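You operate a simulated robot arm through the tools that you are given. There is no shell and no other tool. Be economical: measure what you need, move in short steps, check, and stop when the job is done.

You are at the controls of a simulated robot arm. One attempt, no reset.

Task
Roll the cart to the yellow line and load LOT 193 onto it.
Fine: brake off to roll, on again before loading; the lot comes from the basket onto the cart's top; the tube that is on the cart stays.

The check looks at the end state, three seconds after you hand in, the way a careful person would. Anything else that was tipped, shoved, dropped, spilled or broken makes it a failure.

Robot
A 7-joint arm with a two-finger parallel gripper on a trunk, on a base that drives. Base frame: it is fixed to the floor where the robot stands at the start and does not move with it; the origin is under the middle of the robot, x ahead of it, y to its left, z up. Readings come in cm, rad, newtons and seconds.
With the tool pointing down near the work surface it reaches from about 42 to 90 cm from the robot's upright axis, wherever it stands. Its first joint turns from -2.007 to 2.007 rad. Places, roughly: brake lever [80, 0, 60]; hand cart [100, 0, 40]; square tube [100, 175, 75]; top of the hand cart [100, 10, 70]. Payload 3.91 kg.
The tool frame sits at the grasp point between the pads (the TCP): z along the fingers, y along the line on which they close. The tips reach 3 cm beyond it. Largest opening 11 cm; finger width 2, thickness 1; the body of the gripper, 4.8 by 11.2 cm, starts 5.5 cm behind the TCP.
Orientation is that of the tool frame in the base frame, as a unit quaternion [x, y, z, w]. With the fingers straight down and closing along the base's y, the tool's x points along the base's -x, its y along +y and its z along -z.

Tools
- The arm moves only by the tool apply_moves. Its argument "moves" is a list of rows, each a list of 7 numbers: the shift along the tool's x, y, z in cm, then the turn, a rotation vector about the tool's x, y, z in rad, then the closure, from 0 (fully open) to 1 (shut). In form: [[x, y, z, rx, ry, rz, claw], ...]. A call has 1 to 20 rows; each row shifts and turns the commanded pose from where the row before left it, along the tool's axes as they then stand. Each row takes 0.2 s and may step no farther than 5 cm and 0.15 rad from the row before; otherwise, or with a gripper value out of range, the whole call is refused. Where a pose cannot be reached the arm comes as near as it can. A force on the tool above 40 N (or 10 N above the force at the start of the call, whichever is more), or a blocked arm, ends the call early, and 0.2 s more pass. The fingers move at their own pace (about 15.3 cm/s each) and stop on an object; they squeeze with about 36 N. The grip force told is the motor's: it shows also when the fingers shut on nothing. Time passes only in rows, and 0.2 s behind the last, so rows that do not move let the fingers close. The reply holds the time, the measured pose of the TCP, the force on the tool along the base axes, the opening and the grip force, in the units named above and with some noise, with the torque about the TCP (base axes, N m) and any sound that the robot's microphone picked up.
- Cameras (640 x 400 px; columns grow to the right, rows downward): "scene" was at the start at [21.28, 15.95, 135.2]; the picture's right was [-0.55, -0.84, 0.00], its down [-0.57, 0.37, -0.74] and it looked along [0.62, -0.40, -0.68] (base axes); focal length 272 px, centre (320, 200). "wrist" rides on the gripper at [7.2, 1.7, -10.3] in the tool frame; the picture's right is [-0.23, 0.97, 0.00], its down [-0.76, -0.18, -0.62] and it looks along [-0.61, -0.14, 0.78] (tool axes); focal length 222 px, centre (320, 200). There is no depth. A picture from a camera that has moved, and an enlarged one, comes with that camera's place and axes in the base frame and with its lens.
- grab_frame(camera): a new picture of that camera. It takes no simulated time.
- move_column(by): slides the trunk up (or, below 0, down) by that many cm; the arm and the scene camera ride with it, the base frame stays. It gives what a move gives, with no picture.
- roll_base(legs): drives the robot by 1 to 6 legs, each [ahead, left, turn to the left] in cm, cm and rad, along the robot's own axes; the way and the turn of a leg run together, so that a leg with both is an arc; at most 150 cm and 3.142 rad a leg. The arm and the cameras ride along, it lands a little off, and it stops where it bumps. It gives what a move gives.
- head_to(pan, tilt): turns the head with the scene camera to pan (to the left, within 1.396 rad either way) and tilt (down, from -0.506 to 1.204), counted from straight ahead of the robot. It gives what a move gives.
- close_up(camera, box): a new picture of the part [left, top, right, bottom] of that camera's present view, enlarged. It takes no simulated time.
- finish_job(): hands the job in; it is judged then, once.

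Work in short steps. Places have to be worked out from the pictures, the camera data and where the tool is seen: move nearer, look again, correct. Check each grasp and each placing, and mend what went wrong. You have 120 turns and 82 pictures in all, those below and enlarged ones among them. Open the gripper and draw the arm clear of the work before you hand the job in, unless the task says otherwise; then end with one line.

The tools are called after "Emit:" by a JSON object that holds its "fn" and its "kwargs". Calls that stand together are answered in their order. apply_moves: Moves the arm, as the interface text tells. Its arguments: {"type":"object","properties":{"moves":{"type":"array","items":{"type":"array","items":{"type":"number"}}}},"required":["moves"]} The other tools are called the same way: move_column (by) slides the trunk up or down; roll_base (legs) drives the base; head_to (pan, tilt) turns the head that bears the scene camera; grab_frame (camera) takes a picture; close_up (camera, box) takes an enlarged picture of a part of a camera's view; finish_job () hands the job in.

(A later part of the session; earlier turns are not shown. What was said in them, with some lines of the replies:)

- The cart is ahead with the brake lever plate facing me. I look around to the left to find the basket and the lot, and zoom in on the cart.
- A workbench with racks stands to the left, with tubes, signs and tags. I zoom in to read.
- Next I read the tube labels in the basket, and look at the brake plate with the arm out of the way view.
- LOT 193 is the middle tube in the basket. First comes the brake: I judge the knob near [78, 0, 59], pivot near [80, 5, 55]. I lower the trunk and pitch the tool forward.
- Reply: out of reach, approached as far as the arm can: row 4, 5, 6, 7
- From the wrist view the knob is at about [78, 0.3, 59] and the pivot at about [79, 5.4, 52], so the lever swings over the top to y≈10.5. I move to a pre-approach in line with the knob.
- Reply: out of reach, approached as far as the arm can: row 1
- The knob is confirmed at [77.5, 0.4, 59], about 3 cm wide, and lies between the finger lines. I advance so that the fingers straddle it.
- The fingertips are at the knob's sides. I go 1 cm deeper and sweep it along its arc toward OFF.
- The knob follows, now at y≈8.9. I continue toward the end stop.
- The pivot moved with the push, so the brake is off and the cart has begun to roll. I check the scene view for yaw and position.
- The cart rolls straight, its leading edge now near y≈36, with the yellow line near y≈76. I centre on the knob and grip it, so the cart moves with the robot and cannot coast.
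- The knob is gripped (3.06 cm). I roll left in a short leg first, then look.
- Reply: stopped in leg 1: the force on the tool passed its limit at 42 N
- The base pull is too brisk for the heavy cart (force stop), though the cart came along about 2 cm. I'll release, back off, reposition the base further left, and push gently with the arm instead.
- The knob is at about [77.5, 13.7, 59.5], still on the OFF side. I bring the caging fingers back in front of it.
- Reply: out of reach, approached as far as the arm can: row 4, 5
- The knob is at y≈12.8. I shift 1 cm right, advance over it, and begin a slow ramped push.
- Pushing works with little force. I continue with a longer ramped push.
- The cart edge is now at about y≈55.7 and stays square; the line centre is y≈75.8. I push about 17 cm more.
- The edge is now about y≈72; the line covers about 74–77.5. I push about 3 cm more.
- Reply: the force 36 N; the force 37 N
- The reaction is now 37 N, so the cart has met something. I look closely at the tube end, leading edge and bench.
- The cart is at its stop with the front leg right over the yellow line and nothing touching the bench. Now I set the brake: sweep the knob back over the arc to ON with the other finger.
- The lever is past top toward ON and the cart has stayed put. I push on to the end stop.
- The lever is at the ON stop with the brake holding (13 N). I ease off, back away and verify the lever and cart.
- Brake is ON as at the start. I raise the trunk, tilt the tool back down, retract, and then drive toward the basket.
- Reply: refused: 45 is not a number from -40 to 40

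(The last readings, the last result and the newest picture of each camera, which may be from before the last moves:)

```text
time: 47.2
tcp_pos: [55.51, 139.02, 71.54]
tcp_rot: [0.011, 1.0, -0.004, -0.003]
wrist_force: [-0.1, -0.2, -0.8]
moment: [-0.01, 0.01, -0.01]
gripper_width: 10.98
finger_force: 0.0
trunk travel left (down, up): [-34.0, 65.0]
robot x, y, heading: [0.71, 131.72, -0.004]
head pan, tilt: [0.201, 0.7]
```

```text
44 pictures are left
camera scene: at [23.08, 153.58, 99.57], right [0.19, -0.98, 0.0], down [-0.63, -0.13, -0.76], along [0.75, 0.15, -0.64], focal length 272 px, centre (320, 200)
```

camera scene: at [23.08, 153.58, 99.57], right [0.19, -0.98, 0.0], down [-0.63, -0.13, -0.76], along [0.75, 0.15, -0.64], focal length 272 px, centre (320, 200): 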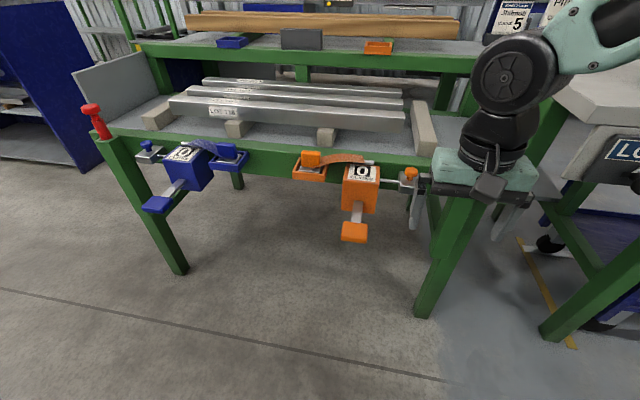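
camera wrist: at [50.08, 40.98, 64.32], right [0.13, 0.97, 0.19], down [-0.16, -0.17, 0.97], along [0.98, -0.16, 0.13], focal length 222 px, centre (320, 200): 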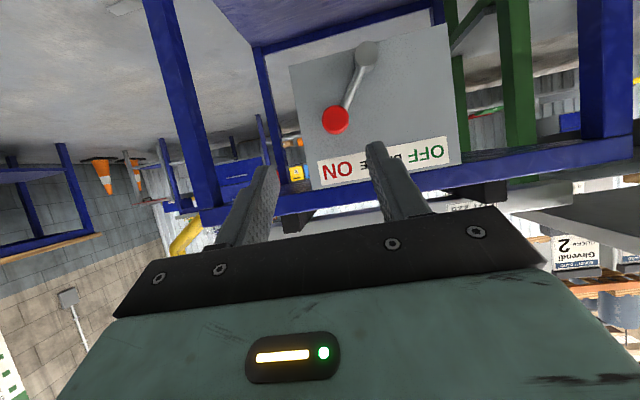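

The trunk raise was refused (limit 40), but the drive passed clear. I raise now, then look from above at the basket.

Emit:
{"fn": "move_column", "kwargs": {"by": 40}}

Emit:
{"fn": "roll_base", "kwargs": {"legs": [[0, 42, 0]]}}

Emit:
{"fn": "grab_frame", "kwargs": {"camera": "scene"}}

Emit:
{"fn": "grab_frame", "kwargs": {"camera": "wrist"}}

```text
time: 51.0
tcp_pos: [55.52, 139.03, 111.49]
tcp_rot: [0.011, 1.0, -0.004, -0.003]
wrist_force: [0.5, 0.1, -0.4]
moment: [0.0, -0.02, -0.07]
gripper_width: 10.99
finger_force: 0.1
trunk travel left (down, up): [-74.0, 25.0]
robot x, y, heading: [0.36, 131.53, -0.004]
head pan, tilt: [0.201, 0.7]
```

```text
time: 53.6
tcp_pos: [55.95, 181.32, 111.44]
tcp_rot: [0.013, 1.0, -0.004, -0.004]
wrist_force: [0.8, 0.5, 0.9]
moment: [-0.06, 0.02, -0.01]
gripper_width: 11.0
finger_force: 0.1
trunk travel left (down, up): [-74.0, 25.0]
robot x, y, heading: [0.26, 174.07, -0.012]
head pan, tilt: [0.201, 0.7]
```

```text
43 pictures are left
camera scene: at [23.51, 196.08, 139.57], right [0.19, -0.98, 0.0], down [-0.63, -0.12, -0.76], along [0.75, 0.15, -0.64], focal length 272 px, centre (320, 200)
```

scene: 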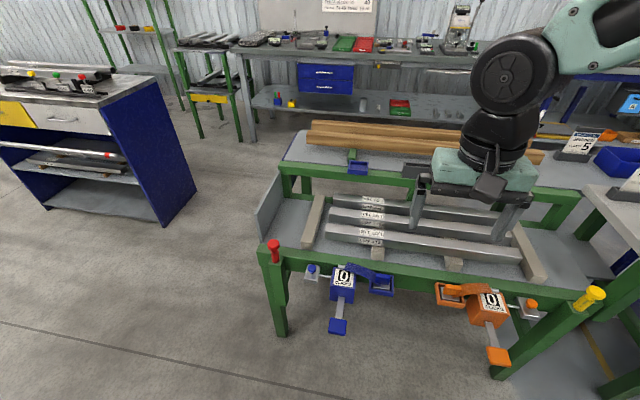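

```text
42 pictures are left
camera wrist: at [48.66, 183.3, 121.78], right [0.25, 0.97, -0.01], down [0.76, -0.19, 0.62], along [0.6, -0.16, -0.79], focal length 222 px, centre (320, 200)
```

wrist: 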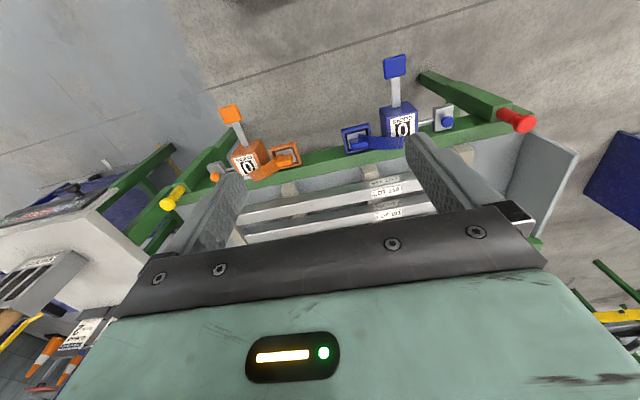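

The middle tube (193) is centred about [92, 177], tops near z≈76, and about 4.5 cm gaps separate it from its neighbours. I drive ahead 15 cm, and turn the tool 90° so the fingers close along x.

Emit:
{"fn": "roll_base", "kwargs": {"legs": [[15, 0, 0.01]]}}

Emit:
{"fn": "apply_moves", "kwargs": {"moves": [[0, 0, 0, 0, 0, 0.15, 0.36], [0, 0, 0, 0, 0, 0.15, 0.36], [0, 0, 0, 0, 0, 0.15, 0.36], [0, 0, 0, 0, 0, 0.15, 0.36], [0, 0, 0, 0, 0, 0.15, 0.36], [0, 0, 0, 0, 0, 0.15, 0.36], [0, 0, 0, 0, 0, 0.15, 0.36], [0, 0, 0, 0, 0, 0.15, 0.36], [0, 0, 0, 0, 0, 0.15, 0.36], [0, 0, 0, 0, 0, 0.15, 0.36], [0, 0, 0, 0, 0, 0.07, 0.36], [0, 0, 0, 0, 0, 0, 0.36]]}}

Emit:
{"fn": "grab_frame", "kwargs": {"camera": "wrist"}}

Emit:
{"fn": "grab_frame", "kwargs": {"camera": "scene"}}

```text
time: 55.0
tcp_pos: [70.72, 181.86, 111.39]
tcp_rot: [0.009, 1.0, -0.005, -0.004]
wrist_force: [0.4, 0.7, 0.4]
moment: [-0.01, 0.03, 0.02]
gripper_width: 11.01
finger_force: 0.1
trunk travel left (down, up): [-74.0, 25.0]
robot x, y, heading: [15.18, 173.79, -0.001]
head pan, tilt: [0.201, 0.7]
```

```text
time: 57.6
tcp_pos: [70.61, 181.78, 111.53]
tcp_rot: [0.713, 0.701, -0.006, 0.001]
wrist_force: [0.2, 0.1, 0.5]
moment: [-0.04, 0.0, 0.01]
gripper_width: 7.03
finger_force: 0.0
trunk travel left (down, up): [-74.0, 25.0]
robot x, y, heading: [15.39, 173.71, -0.004]
head pan, tilt: [0.201, 0.7]
```

```text
41 pictures are left
camera wrist: at [72.43, 189.03, 121.69], right [0.97, -0.24, -0.01], down [-0.19, -0.75, 0.63], along [-0.16, -0.61, -0.78], focal length 222 px, centre (320, 200)
```

wrist: 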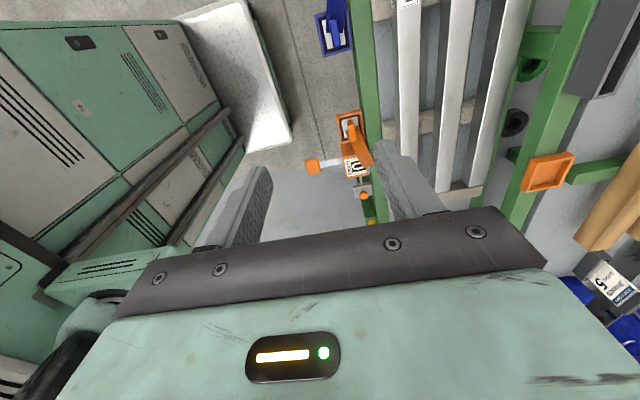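

```text
40 pictures are left
camera scene: at [38.23, 196.18, 139.57], right [0.2, -0.98, 0.0], down [-0.63, -0.13, -0.76], along [0.75, 0.15, -0.64], focal length 272 px, centre (320, 200)
```

scene: 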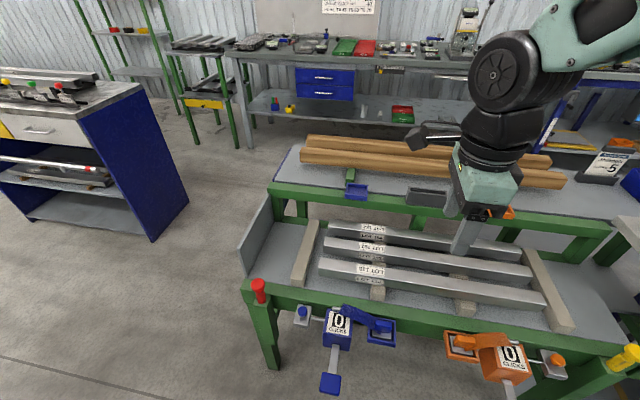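

Tool is turned; tool x = +y, tool y = +x. I move over the middle tube near [92.5, 176.7] at z≈94 and re-measure.

Emit:
{"fn": "apply_moves", "kwargs": {"moves": [[-1, 4.4, 2, 0, 0, -0.018, 0.36], [-1, 4.4, 3, 0, 0, 0, 0.36], [-1, 4.4, 3, 0, 0, 0, 0.36], [-1, 4.4, 3, 0, 0, 0, 0.36], [-1, 4.3, 3, 0, 0, 0, 0.36], [0, 0, 3, 0, 0, 0, 0.36], [0, 0, 0, 0, 0, 0, 0.36]]}}

Emit:
{"fn": "grab_frame", "kwargs": {"camera": "wrist"}}

Emit:
{"fn": "close_up", "kwargs": {"camera": "scene", "box": [280, 190, 600, 340]}}

```text
refused: row 2 steps farther than a row can; nothing moved
```

```text
39 pictures are left
camera wrist: at [72.43, 189.03, 121.69], right [0.97, -0.24, -0.01], down [-0.19, -0.75, 0.63], along [-0.16, -0.61, -0.78], focal length 222 px, centre (320, 200)
```

wrist: 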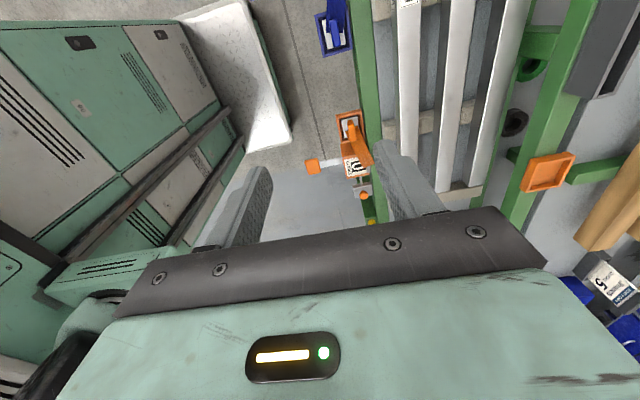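

```text
2.00 times, centred on (440, 265) of scene
camera zoom: at [38.23, 196.18, 139.57], right [0.2, -0.98, 0.0], down [-0.63, -0.13, -0.76], along [0.75, 0.15, -0.64], focal length 544 px, centre (80, 70)
```

zoom: 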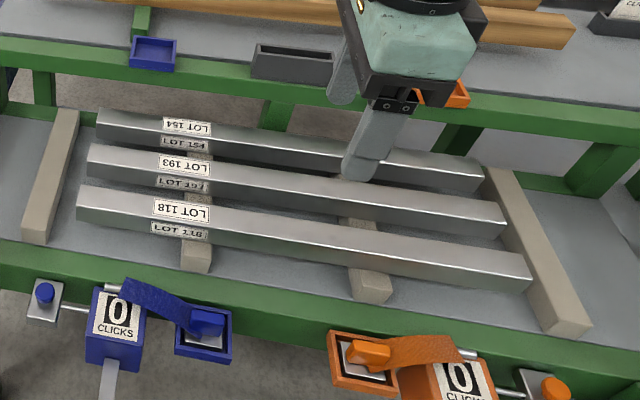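

Row steps were too long; I repeat with shorter rows.

Emit:
{"fn": "apply_moves", "kwargs": {"moves": [[-1, 4.0, 2, 0, 0, -0.018, 0.36], [-1, 4.0, 2, 0, 0, 0, 0.36], [-1, 4.0, 2, 0, 0, 0, 0.36], [-1, 4.0, 2, 0, 0, 0, 0.36], [-1, 3.8, 2, 0, 0, 0, 0.36], [0, 2.1, 3, 0, 0, 0, 0.36], [0, 0, 4, 0, 0, 0, 0.36], [0, 0, 0, 0, 0, 0, 0.36]]}}

Emit:
{"fn": "grab_frame", "kwargs": {"camera": "wrist"}}

Emit:
{"fn": "grab_frame", "kwargs": {"camera": "scene"}}

```text
time: 59.4
tcp_pos: [92.11, 176.6, 94.23]
tcp_rot: [0.707, 0.708, -0.006, 0.0]
wrist_force: [-0.4, 0.5, 0.0]
moment: [0.01, -0.02, 0.02]
gripper_width: 7.05
finger_force: 0.1
trunk travel left (down, up): [-74.0, 25.0]
robot x, y, heading: [16.1, 173.91, -0.001]
head pan, tilt: [0.201, 0.7]
```

```text
37 pictures are left
camera wrist: at [93.82, 183.93, 104.55], right [0.97, -0.22, -0.01], down [-0.17, -0.76, 0.63], along [-0.15, -0.61, -0.78], focal length 222 px, centre (320, 200)
```

wrist: 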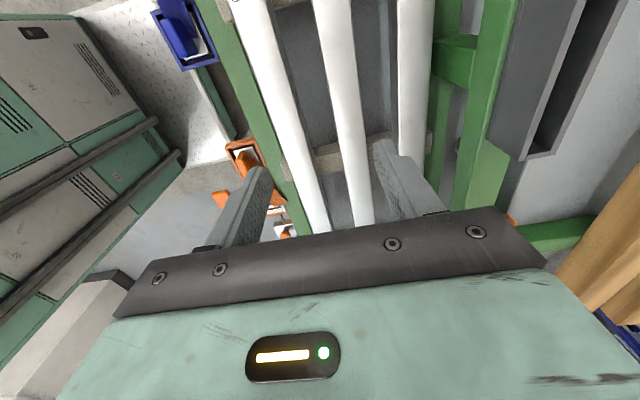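

```text
36 pictures are left
camera scene: at [38.23, 196.17, 139.57], right [0.2, -0.98, 0.0], down [-0.63, -0.13, -0.76], along [0.75, 0.15, -0.64], focal length 272 px, centre (320, 200)
```

scene: 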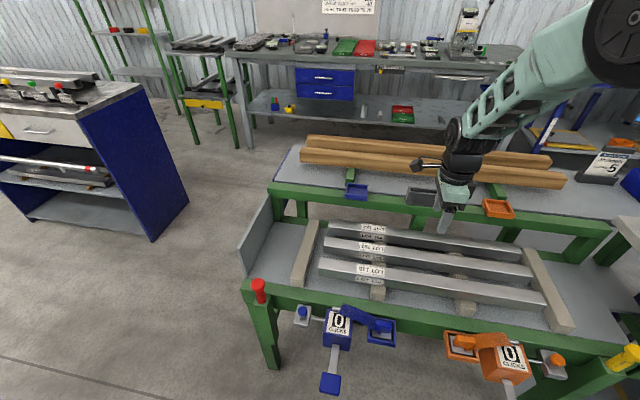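

From the wrist view the middle tube's x is ≈94.9 and the top is around z≈75. I shift there, descend to z≈84 and measure again.

Emit:
{"fn": "apply_moves", "kwargs": {"moves": [[0, 1.4, 2, 0, 0, 0, 0.36], [0, 1.4, 3, 0, 0, 0, 0.36], [0, 0, 3, 0, 0, 0, 0.36], [0, 0, 2, 0, 0, 0, 0.36], [0, 0, 0, 0, 0, 0, 0.36]]}}

Emit:
{"fn": "grab_frame", "kwargs": {"camera": "wrist"}}

Emit:
{"fn": "close_up", "kwargs": {"camera": "scene", "box": [380, 190, 540, 290]}}

```text
time: 60.6
tcp_pos: [95.51, 176.59, 84.15]
tcp_rot: [0.706, 0.708, -0.006, 0.0]
wrist_force: [0.8, -0.9, -0.2]
moment: [0.0, 0.0, -0.01]
gripper_width: 7.04
finger_force: 0.1
trunk travel left (down, up): [-74.0, 25.0]
robot x, y, heading: [15.5, 173.94, -0.001]
head pan, tilt: [0.201, 0.7]
```

```text
35 pictures are left
camera wrist: at [97.12, 183.8, 94.43], right [0.97, -0.23, 0.0], down [-0.17, -0.76, 0.63], along [-0.15, -0.61, -0.78], focal length 222 px, centre (320, 200)
```

wrist: 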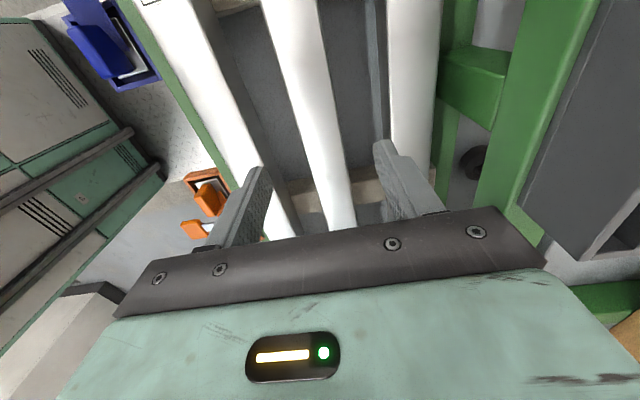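

```text
4.00 times, centred on (460, 240) of scene
camera zoom: at [38.23, 196.18, 139.57], right [0.2, -0.98, 0.0], down [-0.63, -0.13, -0.76], along [0.75, 0.15, -0.64], focal length 1087 px, centre (-240, 40)
```

zoom: 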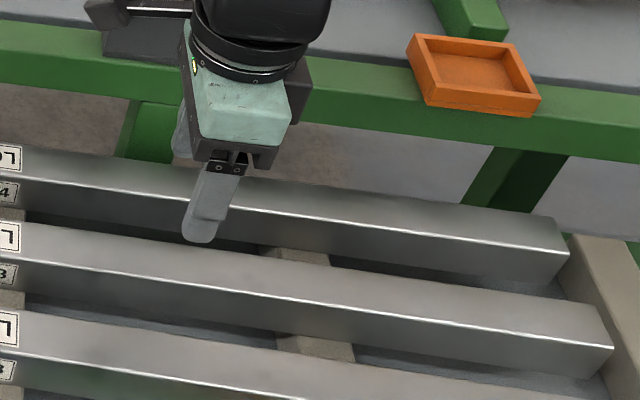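

The tube's x is ≈95.2 and its top z≈74.6, and it sits between the fingers. I descend to z≈73.4 with fingers either side.

Emit:
{"fn": "apply_moves", "kwargs": {"moves": [[0, -0.3, 2, 0, 0, 0, 0.36], [0, 0, 2, 0, 0, 0, 0.36], [0, 0, 2, 0, 0, 0, 0.36], [0, 0, 2, 0, 0, 0, 0.36], [0, 0, 1.5, 0, 0, 0, 0.36], [0, 0, 1.2, 0, 0, 0, 0.36], [0, 0, 0, 0, 0, 0, 0.36]]}}

Emit:
{"fn": "close_up", "kwargs": {"camera": "scene", "box": [380, 190, 540, 290]}}

Emit:
{"fn": "grab_frame", "kwargs": {"camera": "wrist"}}

```text
time: 62.2
tcp_pos: [94.88, 176.33, 73.54]
tcp_rot: [0.706, 0.708, -0.005, 0.0]
wrist_force: [0.1, -0.2, 0.2]
moment: [0.01, 0.04, 0.02]
gripper_width: 7.02
finger_force: 0.0
trunk travel left (down, up): [-74.0, 25.0]
robot x, y, heading: [15.94, 173.99, -0.006]
head pan, tilt: [0.201, 0.7]
```

```text
4.00 times, centred on (460, 240) of scene
camera zoom: at [38.23, 196.18, 139.57], right [0.2, -0.98, 0.0], down [-0.63, -0.13, -0.76], along [0.75, 0.15, -0.64], focal length 1087 px, centre (-240, 40)
```

zoom: 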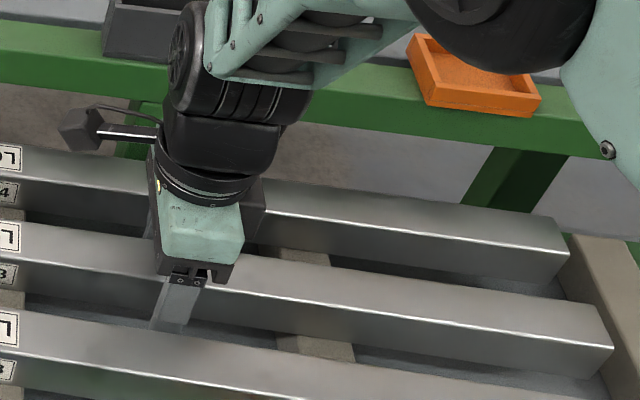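

```text
32 pictures are left
camera wrist: at [96.52, 183.64, 83.78], right [0.97, -0.23, -0.01], down [-0.17, -0.76, 0.63], along [-0.15, -0.61, -0.78], focal length 222 px, centre (320, 200)
```

wrist: 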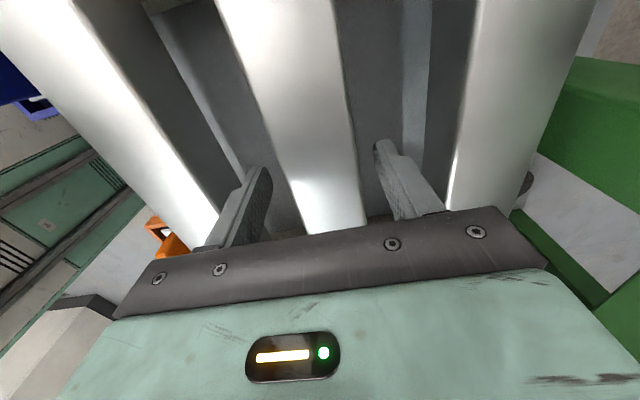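

Fingers straddle the middle tube with room from the neighbours. I close on it.

Emit:
{"fn": "apply_moves", "kwargs": {"moves": [[0, 0, 0, 0, 0, 0, 0.8], [0, 0, 0, 0, 0, 0, 0.8], [0, 0, 0, 0, 0, 0, 0.8], [0, 0, 0, 0, 0, 0, 0.8]]}}

```text
time: 63.2
tcp_pos: [94.82, 176.29, 73.5]
tcp_rot: [0.706, 0.708, -0.005, 0.001]
wrist_force: [3.4, -0.6, 2.3]
moment: [0.02, -0.34, 0.0]
gripper_width: 3.98
finger_force: 35.9
trunk travel left (down, up): [-74.0, 25.0]
robot x, y, heading: [15.02, 173.97, -0.003]
head pan, tilt: [0.201, 0.7]
```

Gripped at 3.98 cm. I lift gently and check weight and balance.

Emit:
{"fn": "apply_moves", "kwargs": {"moves": [[0, 0, -0.5, 0, 0, 0, 1], [0, 0, -1, 0, 0, 0, 1], [0, 0, -1.5, 0, 0, 0, 1], [0, 0, -1.5, 0, 0, 0, 1], [0, 0, -1.5, 0, 0, 0, 1], [0, 0, 0, 0, 0, 0, 1]]}}

Emit:
{"fn": "grab_frame", "kwargs": {"camera": "scene"}}

```text
time: 64.6
tcp_pos: [94.91, 176.55, 79.47]
tcp_rot: [0.706, 0.708, -0.006, 0.0]
wrist_force: [-1.2, -0.4, -7.4]
moment: [0.03, -0.03, 0.01]
gripper_width: 4.01
finger_force: 36.2
trunk travel left (down, up): [-74.0, 25.0]
robot x, y, heading: [15.76, 173.63, -0.006]
head pan, tilt: [0.201, 0.7]
```

```text
31 pictures are left
camera scene: at [38.27, 196.18, 139.56], right [0.2, -0.98, 0.0], down [-0.63, -0.13, -0.76], along [0.75, 0.15, -0.64], focal length 272 px, centre (320, 200)
```

scene: 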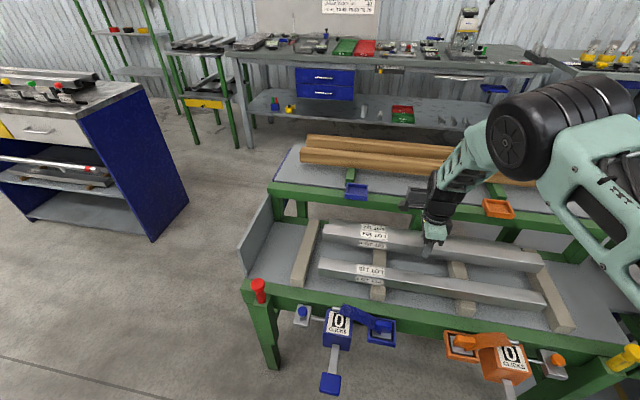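

The tube is balanced (7.4 N, no moment). I raise the trunk, back the base to x≈0 and retract the arm so the tube clears the bench items.

Emit:
{"fn": "move_column", "kwargs": {"by": 24}}

Emit:
{"fn": "roll_base", "kwargs": {"legs": [[-16, 0, 0]]}}

Emit:
{"fn": "apply_moves", "kwargs": {"moves": [[0, -3, 0, 0, 0, 0, 1], [0, -4, 0, 0, 0, 0, 1], [0, -4, 0, 0, 0, 0, 1], [0, -4, 0, 0, 0, 0, 1], [0, -4, 0, 0, 0, 0, 1], [0, -2, 0, 0, 0, 0, 1], [0, 0, 0, 0, 0, 0, 1]]}}

Emit:
{"fn": "grab_frame", "kwargs": {"camera": "scene"}}

```text
time: 67.1
tcp_pos: [94.92, 176.51, 103.54]
tcp_rot: [0.706, 0.708, -0.006, -0.001]
wrist_force: [0.0, 0.3, -7.8]
moment: [0.05, -0.01, -0.01]
gripper_width: 3.99
finger_force: 36.4
trunk travel left (down, up): [-98.0, 1.0]
robot x, y, heading: [15.63, 173.95, -0.003]
head pan, tilt: [0.201, 0.7]
```

```text
time: 68.5
tcp_pos: [78.66, 176.43, 103.51]
tcp_rot: [0.706, 0.708, -0.006, 0.0]
wrist_force: [0.4, -1.0, -7.0]
moment: [-0.02, 0.0, -0.02]
gripper_width: 3.97
finger_force: 36.0
trunk travel left (down, up): [-98.0, 1.0]
robot x, y, heading: [-0.67, 173.77, -0.0]
head pan, tilt: [0.201, 0.7]
```

```text
time: 70.1
tcp_pos: [57.79, 176.67, 103.56]
tcp_rot: [0.707, 0.708, -0.006, 0.001]
wrist_force: [0.7, -0.1, -6.6]
moment: [0.01, -0.02, 0.0]
gripper_width: 4.0
finger_force: 36.0
trunk travel left (down, up): [-98.0, 1.0]
robot x, y, heading: [-0.49, 174.42, -0.005]
head pan, tilt: [0.201, 0.7]
```

```text
30 pictures are left
camera scene: at [22.19, 196.19, 163.56], right [0.2, -0.98, 0.0], down [-0.63, -0.13, -0.76], along [0.75, 0.15, -0.64], focal length 272 px, centre (320, 200)
```

scene: 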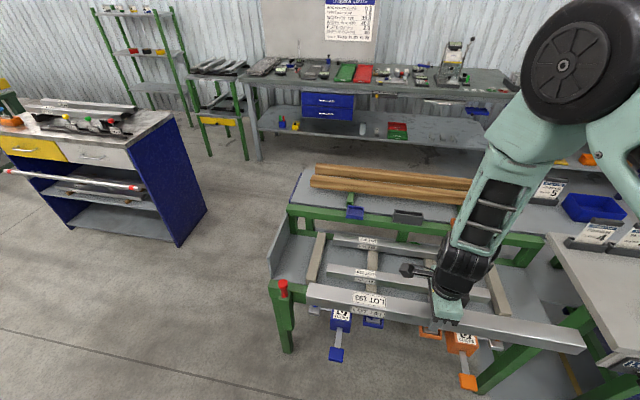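

LOT 193 is held clear. I drive right to come in front of the cart.

Emit:
{"fn": "roll_base", "kwargs": {"legs": [[0, -65, 0], [0, -63, 0]]}}

Emit:
{"fn": "head_to", "kwargs": {"pan": -0.2, "tilt": 0.8}}

Emit:
{"fn": "grab_frame", "kwargs": {"camera": "scene"}}

```text
time: 76.8
tcp_pos: [59.91, 52.28, 103.52]
tcp_rot: [0.691, 0.723, -0.005, 0.001]
wrist_force: [0.4, -0.4, -7.7]
moment: [-0.02, 0.0, 0.0]
gripper_width: 3.98
finger_force: 35.8
trunk travel left (down, up): [-98.0, 1.0]
robot x, y, heading: [1.83, 47.37, 0.04]
head pan, tilt: [0.201, 0.7]
```

```text
time: 77.7
tcp_pos: [59.95, 52.26, 103.58]
tcp_rot: [0.691, 0.723, -0.006, -0.001]
wrist_force: [0.5, -0.2, -7.2]
moment: [0.02, -0.01, 0.0]
gripper_width: 3.98
finger_force: 35.7
trunk travel left (down, up): [-98.0, 1.0]
robot x, y, heading: [2.13, 47.2, 0.045]
head pan, tilt: [-0.201, 0.799]
```

```text
29 pictures are left
camera scene: at [23.25, 66.99, 162.74], right [-0.16, -0.99, 0.0], down [-0.71, 0.11, -0.7], along [0.69, -0.11, -0.72], focal length 272 px, centre (320, 200)
```

scene: 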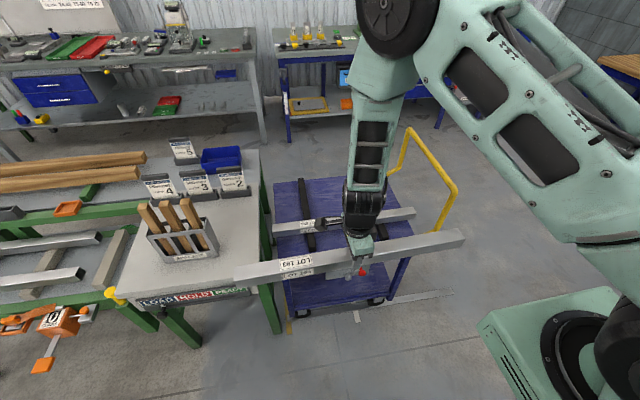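

The heading drifted to 0.045 rad; I correct it and shift a little right, then zoom on the cart top.

Emit:
{"fn": "roll_base", "kwargs": {"legs": [[0, -3, -0.044]]}}

Emit:
{"fn": "close_up", "kwargs": {"camera": "scene", "box": [200, 130, 520, 330]}}

Emit:
{"fn": "grab_frame", "kwargs": {"camera": "wrist"}}

```text
time: 78.5
tcp_pos: [60.19, 46.65, 103.48]
tcp_rot: [0.707, 0.707, -0.007, 0.001]
wrist_force: [-0.1, 0.1, -7.8]
moment: [-0.04, 0.02, 0.0]
gripper_width: 4.0
finger_force: 36.3
trunk travel left (down, up): [-98.0, 1.0]
robot x, y, heading: [1.89, 44.26, -0.002]
head pan, tilt: [-0.201, 0.799]
```

```text
2.00 times, centred on (360, 230) of scene
camera zoom: at [24.16, 63.06, 162.73], right [-0.2, -0.98, 0.0], down [-0.7, 0.15, -0.7], along [0.68, -0.14, -0.72], focal length 544 px, centre (240, 140)
```

zoom: 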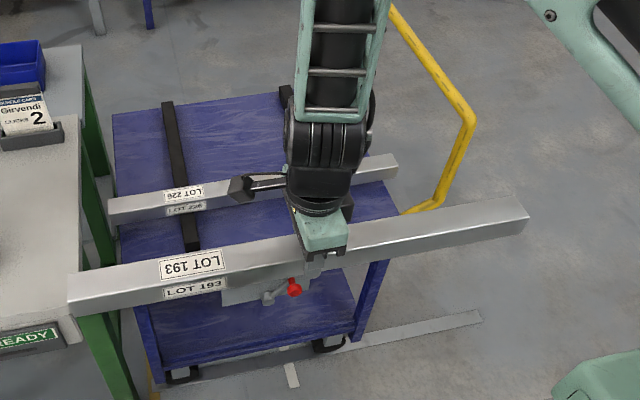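

```text
27 pictures are left
camera wrist: at [61.86, 54.0, 113.76], right [0.97, -0.23, -0.01], down [-0.17, -0.76, 0.63], along [-0.15, -0.61, -0.78], focal length 222 px, centre (320, 200)
```

wrist: 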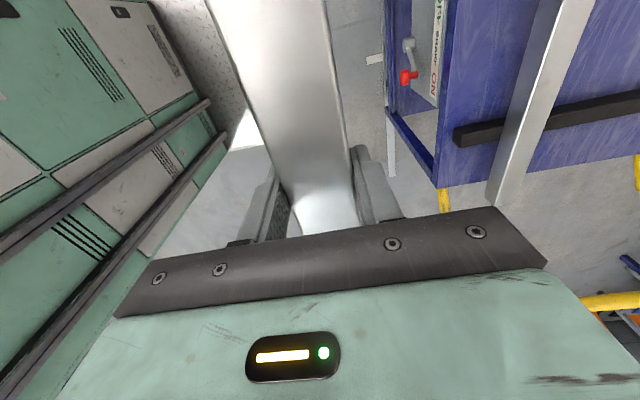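

The tube hangs straight. I put the cart's bunks at y≈60 and y≈31 (tops ≈74), LOT 226 at x≈93, and free bunk behind it. I target x≈104, y≈45, and drive ahead with the tube still high.

Emit:
{"fn": "roll_base", "kwargs": {"legs": [[22, -1.5, 0]]}}

Emit:
{"fn": "apply_moves", "kwargs": {"moves": [[0, 3, 0, 0, 0, 0, 1], [0, 4, 0, 0, 0, 0, 1], [0, 4, 0, 0, 0, 0, 1], [0, 4, 0, 0, 0, 0, 1], [0, 4, 0, 0, 0, 0, 1], [0, 2, 0, 0, 0, 0, 1], [0, 0, 0, 0, 0, 0, 1]]}}

Emit:
{"fn": "grab_frame", "kwargs": {"camera": "scene"}}

Emit:
{"fn": "grab_frame", "kwargs": {"camera": "wrist"}}

```text
time: 80.2
tcp_pos: [81.73, 45.39, 103.49]
tcp_rot: [0.705, 0.709, -0.006, 0.0]
wrist_force: [0.0, 0.3, -6.8]
moment: [0.01, 0.0, 0.01]
gripper_width: 4.0
finger_force: 35.7
trunk travel left (down, up): [-98.0, 1.0]
robot x, y, heading: [23.41, 42.35, -0.002]
head pan, tilt: [-0.201, 0.799]
```

```text
time: 81.8
tcp_pos: [102.78, 45.42, 103.45]
tcp_rot: [0.705, 0.709, -0.007, 0.0]
wrist_force: [-0.3, 0.8, -6.7]
moment: [0.0, -0.01, 0.0]
gripper_width: 3.98
finger_force: 36.0
trunk travel left (down, up): [-98.0, 1.0]
robot x, y, heading: [23.17, 42.55, 0.005]
head pan, tilt: [-0.201, 0.799]
```

```text
26 pictures are left
camera scene: at [45.68, 61.57, 162.73], right [-0.2, -0.98, 0.0], down [-0.7, 0.14, -0.7], along [0.68, -0.14, -0.72], focal length 272 px, centre (320, 200)
```

scene: 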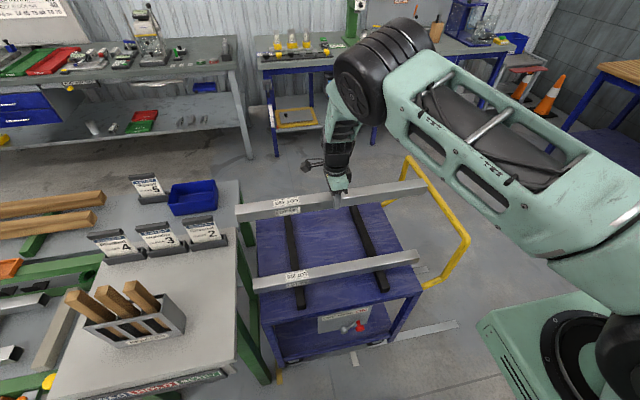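

```text
25 pictures are left
camera wrist: at [104.49, 52.74, 113.78], right [0.98, -0.22, -0.01], down [-0.17, -0.76, 0.63], along [-0.15, -0.62, -0.77], focal length 222 px, centre (320, 200)
```

wrist: 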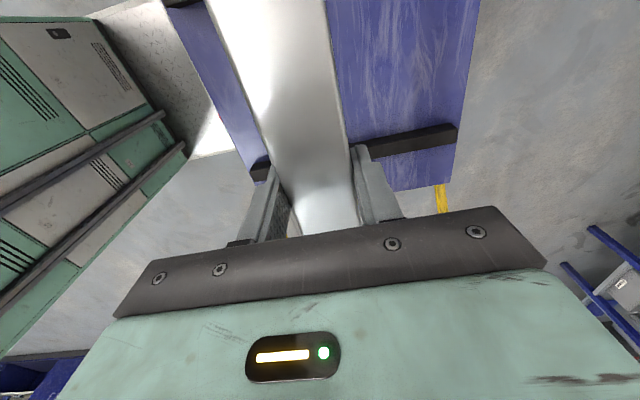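

Target clear: bench edge at y≈78.4, tube's left end at ≈74, bunks reach x≈125. I shift 1 cm further and lower the trunk 20 cm.

Emit:
{"fn": "apply_moves", "kwargs": {"moves": [[0, 1, 0, 0, 0, 0, 1], [0, 0, 0, 0, 0, 0, 1]]}}

Emit:
{"fn": "move_column", "kwargs": {"by": -20}}

Emit:
{"fn": "grab_frame", "kwargs": {"camera": "scene"}}

Emit:
{"fn": "grab_frame", "kwargs": {"camera": "wrist"}}

```text
time: 82.4
tcp_pos: [103.8, 45.48, 103.37]
tcp_rot: [0.705, 0.709, -0.007, 0.001]
wrist_force: [0.9, 0.9, -7.3]
moment: [0.01, 0.0, -0.02]
gripper_width: 4.0
finger_force: 35.8
trunk travel left (down, up): [-98.0, 1.0]
robot x, y, heading: [23.58, 42.47, 0.001]
head pan, tilt: [-0.201, 0.799]
```

```text
time: 84.5
tcp_pos: [103.83, 45.51, 83.38]
tcp_rot: [0.706, 0.709, -0.007, -0.001]
wrist_force: [-1.0, -0.2, -7.0]
moment: [-0.01, -0.02, -0.01]
gripper_width: 3.98
finger_force: 36.1
trunk travel left (down, up): [-78.0, 21.0]
robot x, y, heading: [23.24, 42.67, -0.002]
head pan, tilt: [-0.201, 0.799]
```

```text
24 pictures are left
camera scene: at [45.66, 61.57, 142.74], right [-0.2, -0.98, 0.0], down [-0.7, 0.14, -0.7], along [0.68, -0.14, -0.72], focal length 272 px, centre (320, 200)
```

scene: 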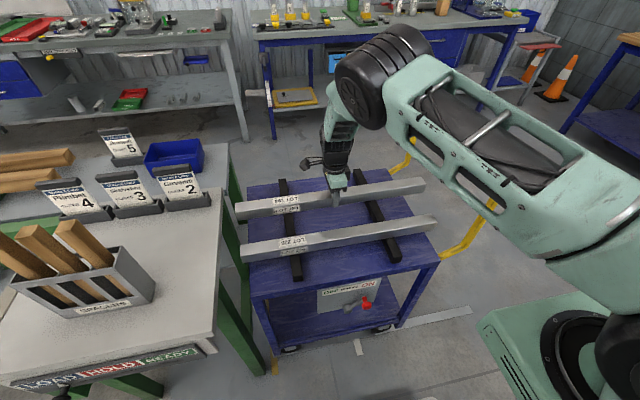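

```text
23 pictures are left
camera wrist: at [105.41, 52.8, 93.7], right [0.98, -0.22, -0.01], down [-0.17, -0.76, 0.63], along [-0.14, -0.62, -0.78], focal length 222 px, centre (320, 200)
```

wrist: 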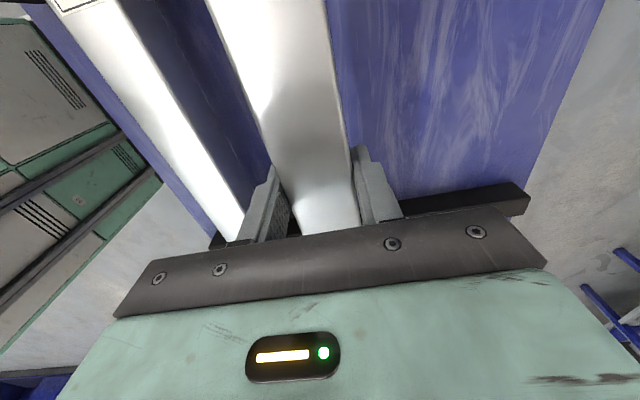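

Aligned parallel to LOT 226 with both bunks below. I descend 5 cm slowly.

Emit:
{"fn": "apply_moves", "kwargs": {"moves": [[0, 0, 1, 0, 0, 0, 1], [0, 0, 1, 0, 0, 0, 1], [0, 0, 1, 0, 0, 0, 1], [0, 0, 1, 0, 0, 0, 1], [0, 0, 0.7, 0, 0, 0, 1], [0, 0, 0.3, 0, 0, 0, 1], [0, 0, 0, 0, 0, 0, 1]]}}

Emit:
{"fn": "close_up", "kwargs": {"camera": "scene", "box": [220, 150, 460, 300]}}

```text
time: 86.2
tcp_pos: [103.65, 45.59, 78.46]
tcp_rot: [0.705, 0.709, -0.005, 0.0]
wrist_force: [-1.0, 0.6, -6.8]
moment: [0.04, -0.02, 0.0]
gripper_width: 3.98
finger_force: 36.0
trunk travel left (down, up): [-78.0, 21.0]
robot x, y, heading: [23.4, 42.74, -0.001]
head pan, tilt: [-0.201, 0.799]
```

```text
2.67 times, centred on (340, 225) of scene
camera zoom: at [45.66, 61.57, 142.74], right [-0.2, -0.98, 0.0], down [-0.7, 0.14, -0.7], along [0.68, -0.14, -0.72], focal length 725 px, centre (267, 133)
```

zoom: 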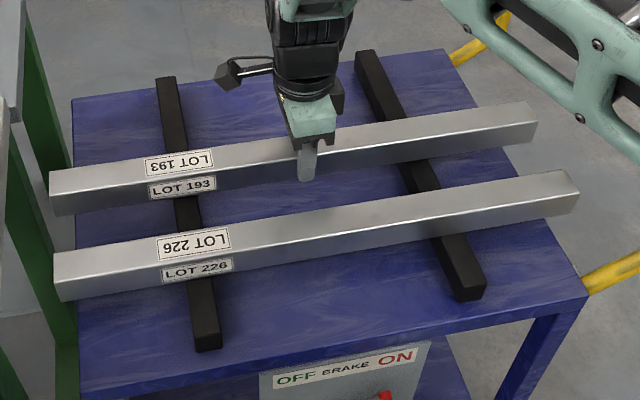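

No contact yet. I continue in small steps until the weight comes off the gripper.

Emit:
{"fn": "apply_moves", "kwargs": {"moves": [[0, 0, 0.3, 0, 0, 0, 1], [0, 0, 0.3, 0, 0, 0, 1], [0, 0, 0.3, 0, 0, 0, 1], [0, 0, 0.3, 0, 0, 0, 1], [0, 0, 0, 0, 0, 0, 1]]}}

```text
time: 87.3
tcp_pos: [103.69, 45.52, 77.32]
tcp_rot: [0.706, 0.709, -0.007, 0.0]
wrist_force: [-0.3, -0.1, -6.9]
moment: [-0.01, 0.05, 0.01]
gripper_width: 3.96
finger_force: 36.2
trunk travel left (down, up): [-78.0, 21.0]
robot x, y, heading: [23.29, 42.21, -0.001]
head pan, tilt: [-0.201, 0.799]
```

Still carrying the full weight; I go on down.

Emit:
{"fn": "apply_moves", "kwargs": {"moves": [[0, 0, 0.25, 0, 0, 0, 1], [0, 0, 0.25, 0, 0, 0, 1], [0, 0, 0.25, 0, 0, 0, 1], [0, 0, 0.25, 0, 0, 0, 1], [0, 0, 0, 0, 0, 0, 1]]}}

```text
time: 88.5
tcp_pos: [103.7, 45.52, 76.38]
tcp_rot: [0.705, 0.71, -0.004, 0.001]
wrist_force: [-1.9, 0.4, 27.9]
moment: [0.28, -0.68, -0.05]
gripper_width: 3.94
finger_force: 36.1
trunk travel left (down, up): [-78.0, 21.0]
robot x, y, heading: [23.24, 43.07, 0.003]
head pan, tilt: [-0.201, 0.799]
```

Contact on the bunks. I ease up slightly and release.

Emit:
{"fn": "apply_moves", "kwargs": {"moves": [[0, 0, -0.2, 0, 0, 0, 1], [0, 0, 0, 0, 0, 0, 0.55], [0, 0, 0, 0, 0, 0, 0.4], [0, 0, 0, 0, 0, 0, 0.4]]}}

Emit:
{"fn": "close_up", "kwargs": {"camera": "scene", "box": [220, 150, 460, 300]}}

Emit:
{"fn": "grab_frame", "kwargs": {"camera": "wrist"}}

```text
time: 89.5
tcp_pos: [103.63, 45.36, 76.35]
tcp_rot: [0.705, 0.709, -0.006, 0.0]
wrist_force: [-0.2, -0.1, 0.1]
moment: [-0.03, 0.04, -0.04]
gripper_width: 6.57
finger_force: 0.0
trunk travel left (down, up): [-78.0, 21.0]
robot x, y, heading: [23.3, 42.54, 0.003]
head pan, tilt: [-0.201, 0.799]
```

```text
2.67 times, centred on (340, 225) of scene
camera zoom: at [45.63, 61.57, 142.74], right [-0.2, -0.98, 0.0], down [-0.7, 0.14, -0.7], along [0.68, -0.14, -0.72], focal length 725 px, centre (267, 133)
```

zoom: 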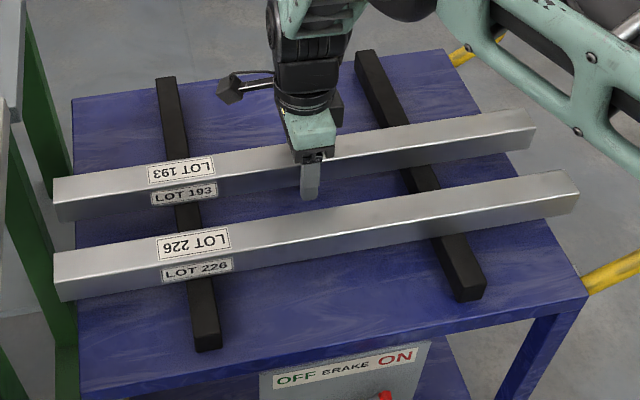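

```text
20 pictures are left
camera wrist: at [105.29, 52.72, 86.65], right [0.98, -0.22, -0.01], down [-0.17, -0.76, 0.63], along [-0.14, -0.62, -0.78], focal length 222 px, centre (320, 200)
```

wrist: 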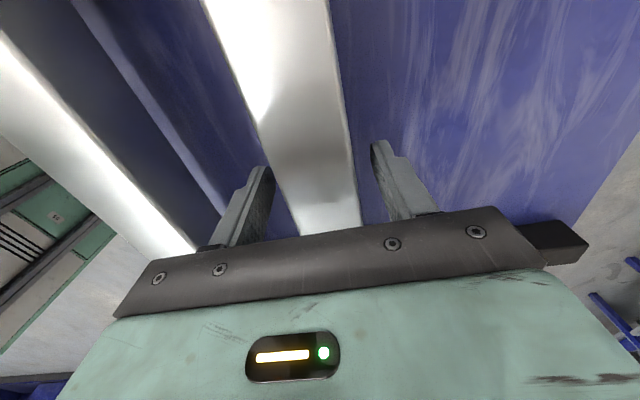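

The tube rests on both bunks and the fingers are free on both sides. I rise straight up with arm then trunk, then back away.

Emit:
{"fn": "apply_moves", "kwargs": {"moves": [[0, 0, -2, 0, 0, 0, 0.4], [0, 0, -3, 0, 0, 0, 0.4], [0, 0, -3, 0, 0, 0, 0.4], [0, 0, -4, 0, 0, 0, 0.4], [0, 0, 0, 0, 0, 0, 0.4]]}}

Emit:
{"fn": "move_column", "kwargs": {"by": 18}}

Emit:
{"fn": "roll_base", "kwargs": {"legs": [[-25, -5, 0]]}}

Emit:
{"fn": "apply_moves", "kwargs": {"moves": [[0, -4, 0, 0, 0, 0, 0], [0, -4, 0, 0, 0, 0, 0], [0, -4, 0, 0, 0, 0, 0], [0, -4, 0, 0, 0, 0, 0], [0, -4, 0, 0, 0, 0, 0], [0, 0, 0, 0, 0, 0, 0]]}}

Emit:
{"fn": "head_to", "kwargs": {"pan": 0.05, "tilt": 0.75}}

Emit:
{"fn": "grab_frame", "kwargs": {"camera": "scene"}}

```text
time: 90.8
tcp_pos: [103.84, 45.61, 88.46]
tcp_rot: [0.704, 0.711, -0.007, 0.0]
wrist_force: [-0.4, -0.6, -0.1]
moment: [0.0, 0.0, -0.01]
gripper_width: 6.59
finger_force: 0.1
trunk travel left (down, up): [-78.0, 21.0]
robot x, y, heading: [23.27, 42.75, 0.005]
head pan, tilt: [-0.201, 0.799]
```

```text
time: 92.8
tcp_pos: [103.9, 45.6, 106.46]
tcp_rot: [0.705, 0.709, -0.006, 0.0]
wrist_force: [-0.2, 0.3, 0.7]
moment: [-0.01, -0.01, 0.02]
gripper_width: 6.6
finger_force: 0.1
trunk travel left (down, up): [-96.0, 3.0]
robot x, y, heading: [23.29, 42.76, 0.0]
head pan, tilt: [-0.201, 0.799]
```

```text
time: 94.6
tcp_pos: [78.98, 40.37, 106.55]
tcp_rot: [0.707, 0.708, -0.006, 0.0]
wrist_force: [0.7, 0.0, 0.1]
moment: [0.02, -0.03, -0.01]
gripper_width: 6.58
finger_force: 0.1
trunk travel left (down, up): [-96.0, 3.0]
robot x, y, heading: [-1.63, 37.42, 0.001]
head pan, tilt: [-0.201, 0.799]
```

```text
time: 96.0
tcp_pos: [59.27, 40.42, 106.48]
tcp_rot: [0.707, 0.707, -0.006, 0.001]
wrist_force: [0.4, 0.5, -0.1]
moment: [0.05, 0.03, 0.03]
gripper_width: 10.99
finger_force: 0.1
trunk travel left (down, up): [-96.0, 3.0]
robot x, y, heading: [-1.51, 37.82, -0.004]
head pan, tilt: [-0.201, 0.799]
```

```text
time: 96.8
tcp_pos: [59.2, 40.34, 106.45]
tcp_rot: [0.707, 0.707, -0.006, 0.001]
wrist_force: [0.1, -0.2, 0.2]
moment: [0.03, -0.01, -0.03]
gripper_width: 11.01
finger_force: 0.1
trunk travel left (down, up): [-96.0, 3.0]
robot x, y, heading: [-1.41, 37.51, 0.002]
head pan, tilt: [0.051, 0.75]
```

```text
19 pictures are left
camera scene: at [21.27, 58.54, 161.14], right [0.05, -1.0, 0.0], down [-0.68, -0.03, -0.73], along [0.73, 0.03, -0.68], focal length 272 px, centre (320, 200)
```

scene: 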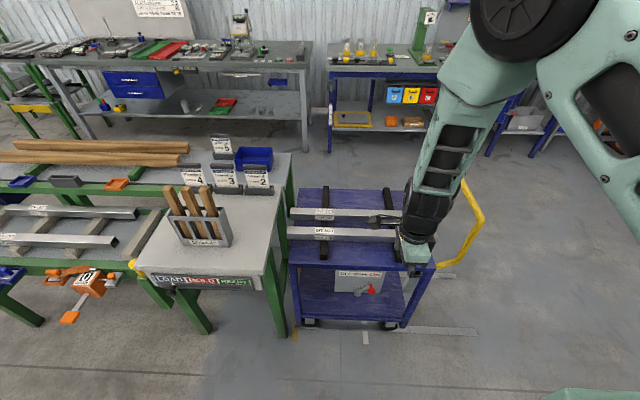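

Both tubes lie on the cart. I check the brake and the line once more in close-up.

Emit:
{"fn": "close_up", "kwargs": {"camera": "scene", "box": [270, 180, 470, 350]}}

Emit:
{"fn": "close_up", "kwargs": {"camera": "scene", "box": [0, 130, 280, 330]}}

```text
2.35 times, centred on (370, 265) of scene
camera zoom: at [21.27, 58.54, 161.14], right [0.05, -1.0, 0.0], down [-0.68, -0.03, -0.73], along [0.73, 0.03, -0.68], focal length 640 px, centre (202, 47)
```

zoom: 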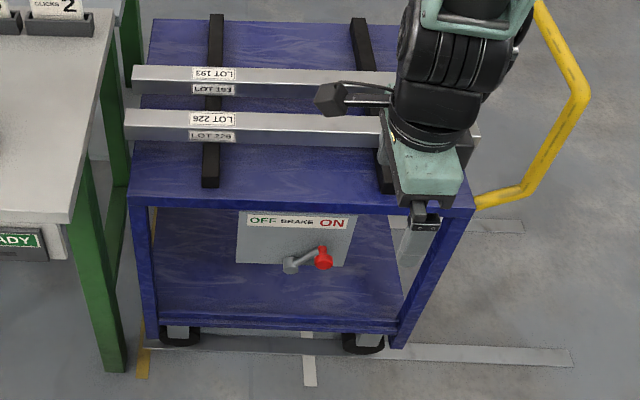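

```text
2.00 times, centred on (140, 230) of scene
camera zoom: at [21.27, 58.54, 161.14], right [0.05, -1.0, 0.0], down [-0.68, -0.03, -0.73], along [0.73, 0.03, -0.68], focal length 544 px, centre (680, 140)
```

zoom: 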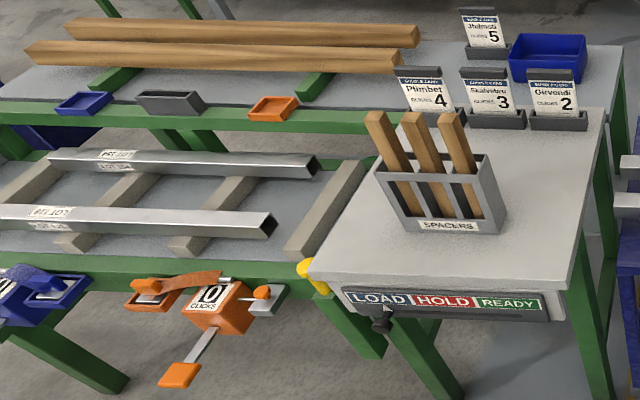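

Cart at the line, brake ON, both tubes on the bunks, nothing else disturbed, and the gripper is open and clear. I hand the job in.

Emit:
{"fn": "finish_job", "kwargs": {}}

```text
The job is handed in.
```

The cart is at the yellow line with the brake on, and LOT 193 rests on its top beside the LOT 226 tube, which stayed in place; the job is handed in.
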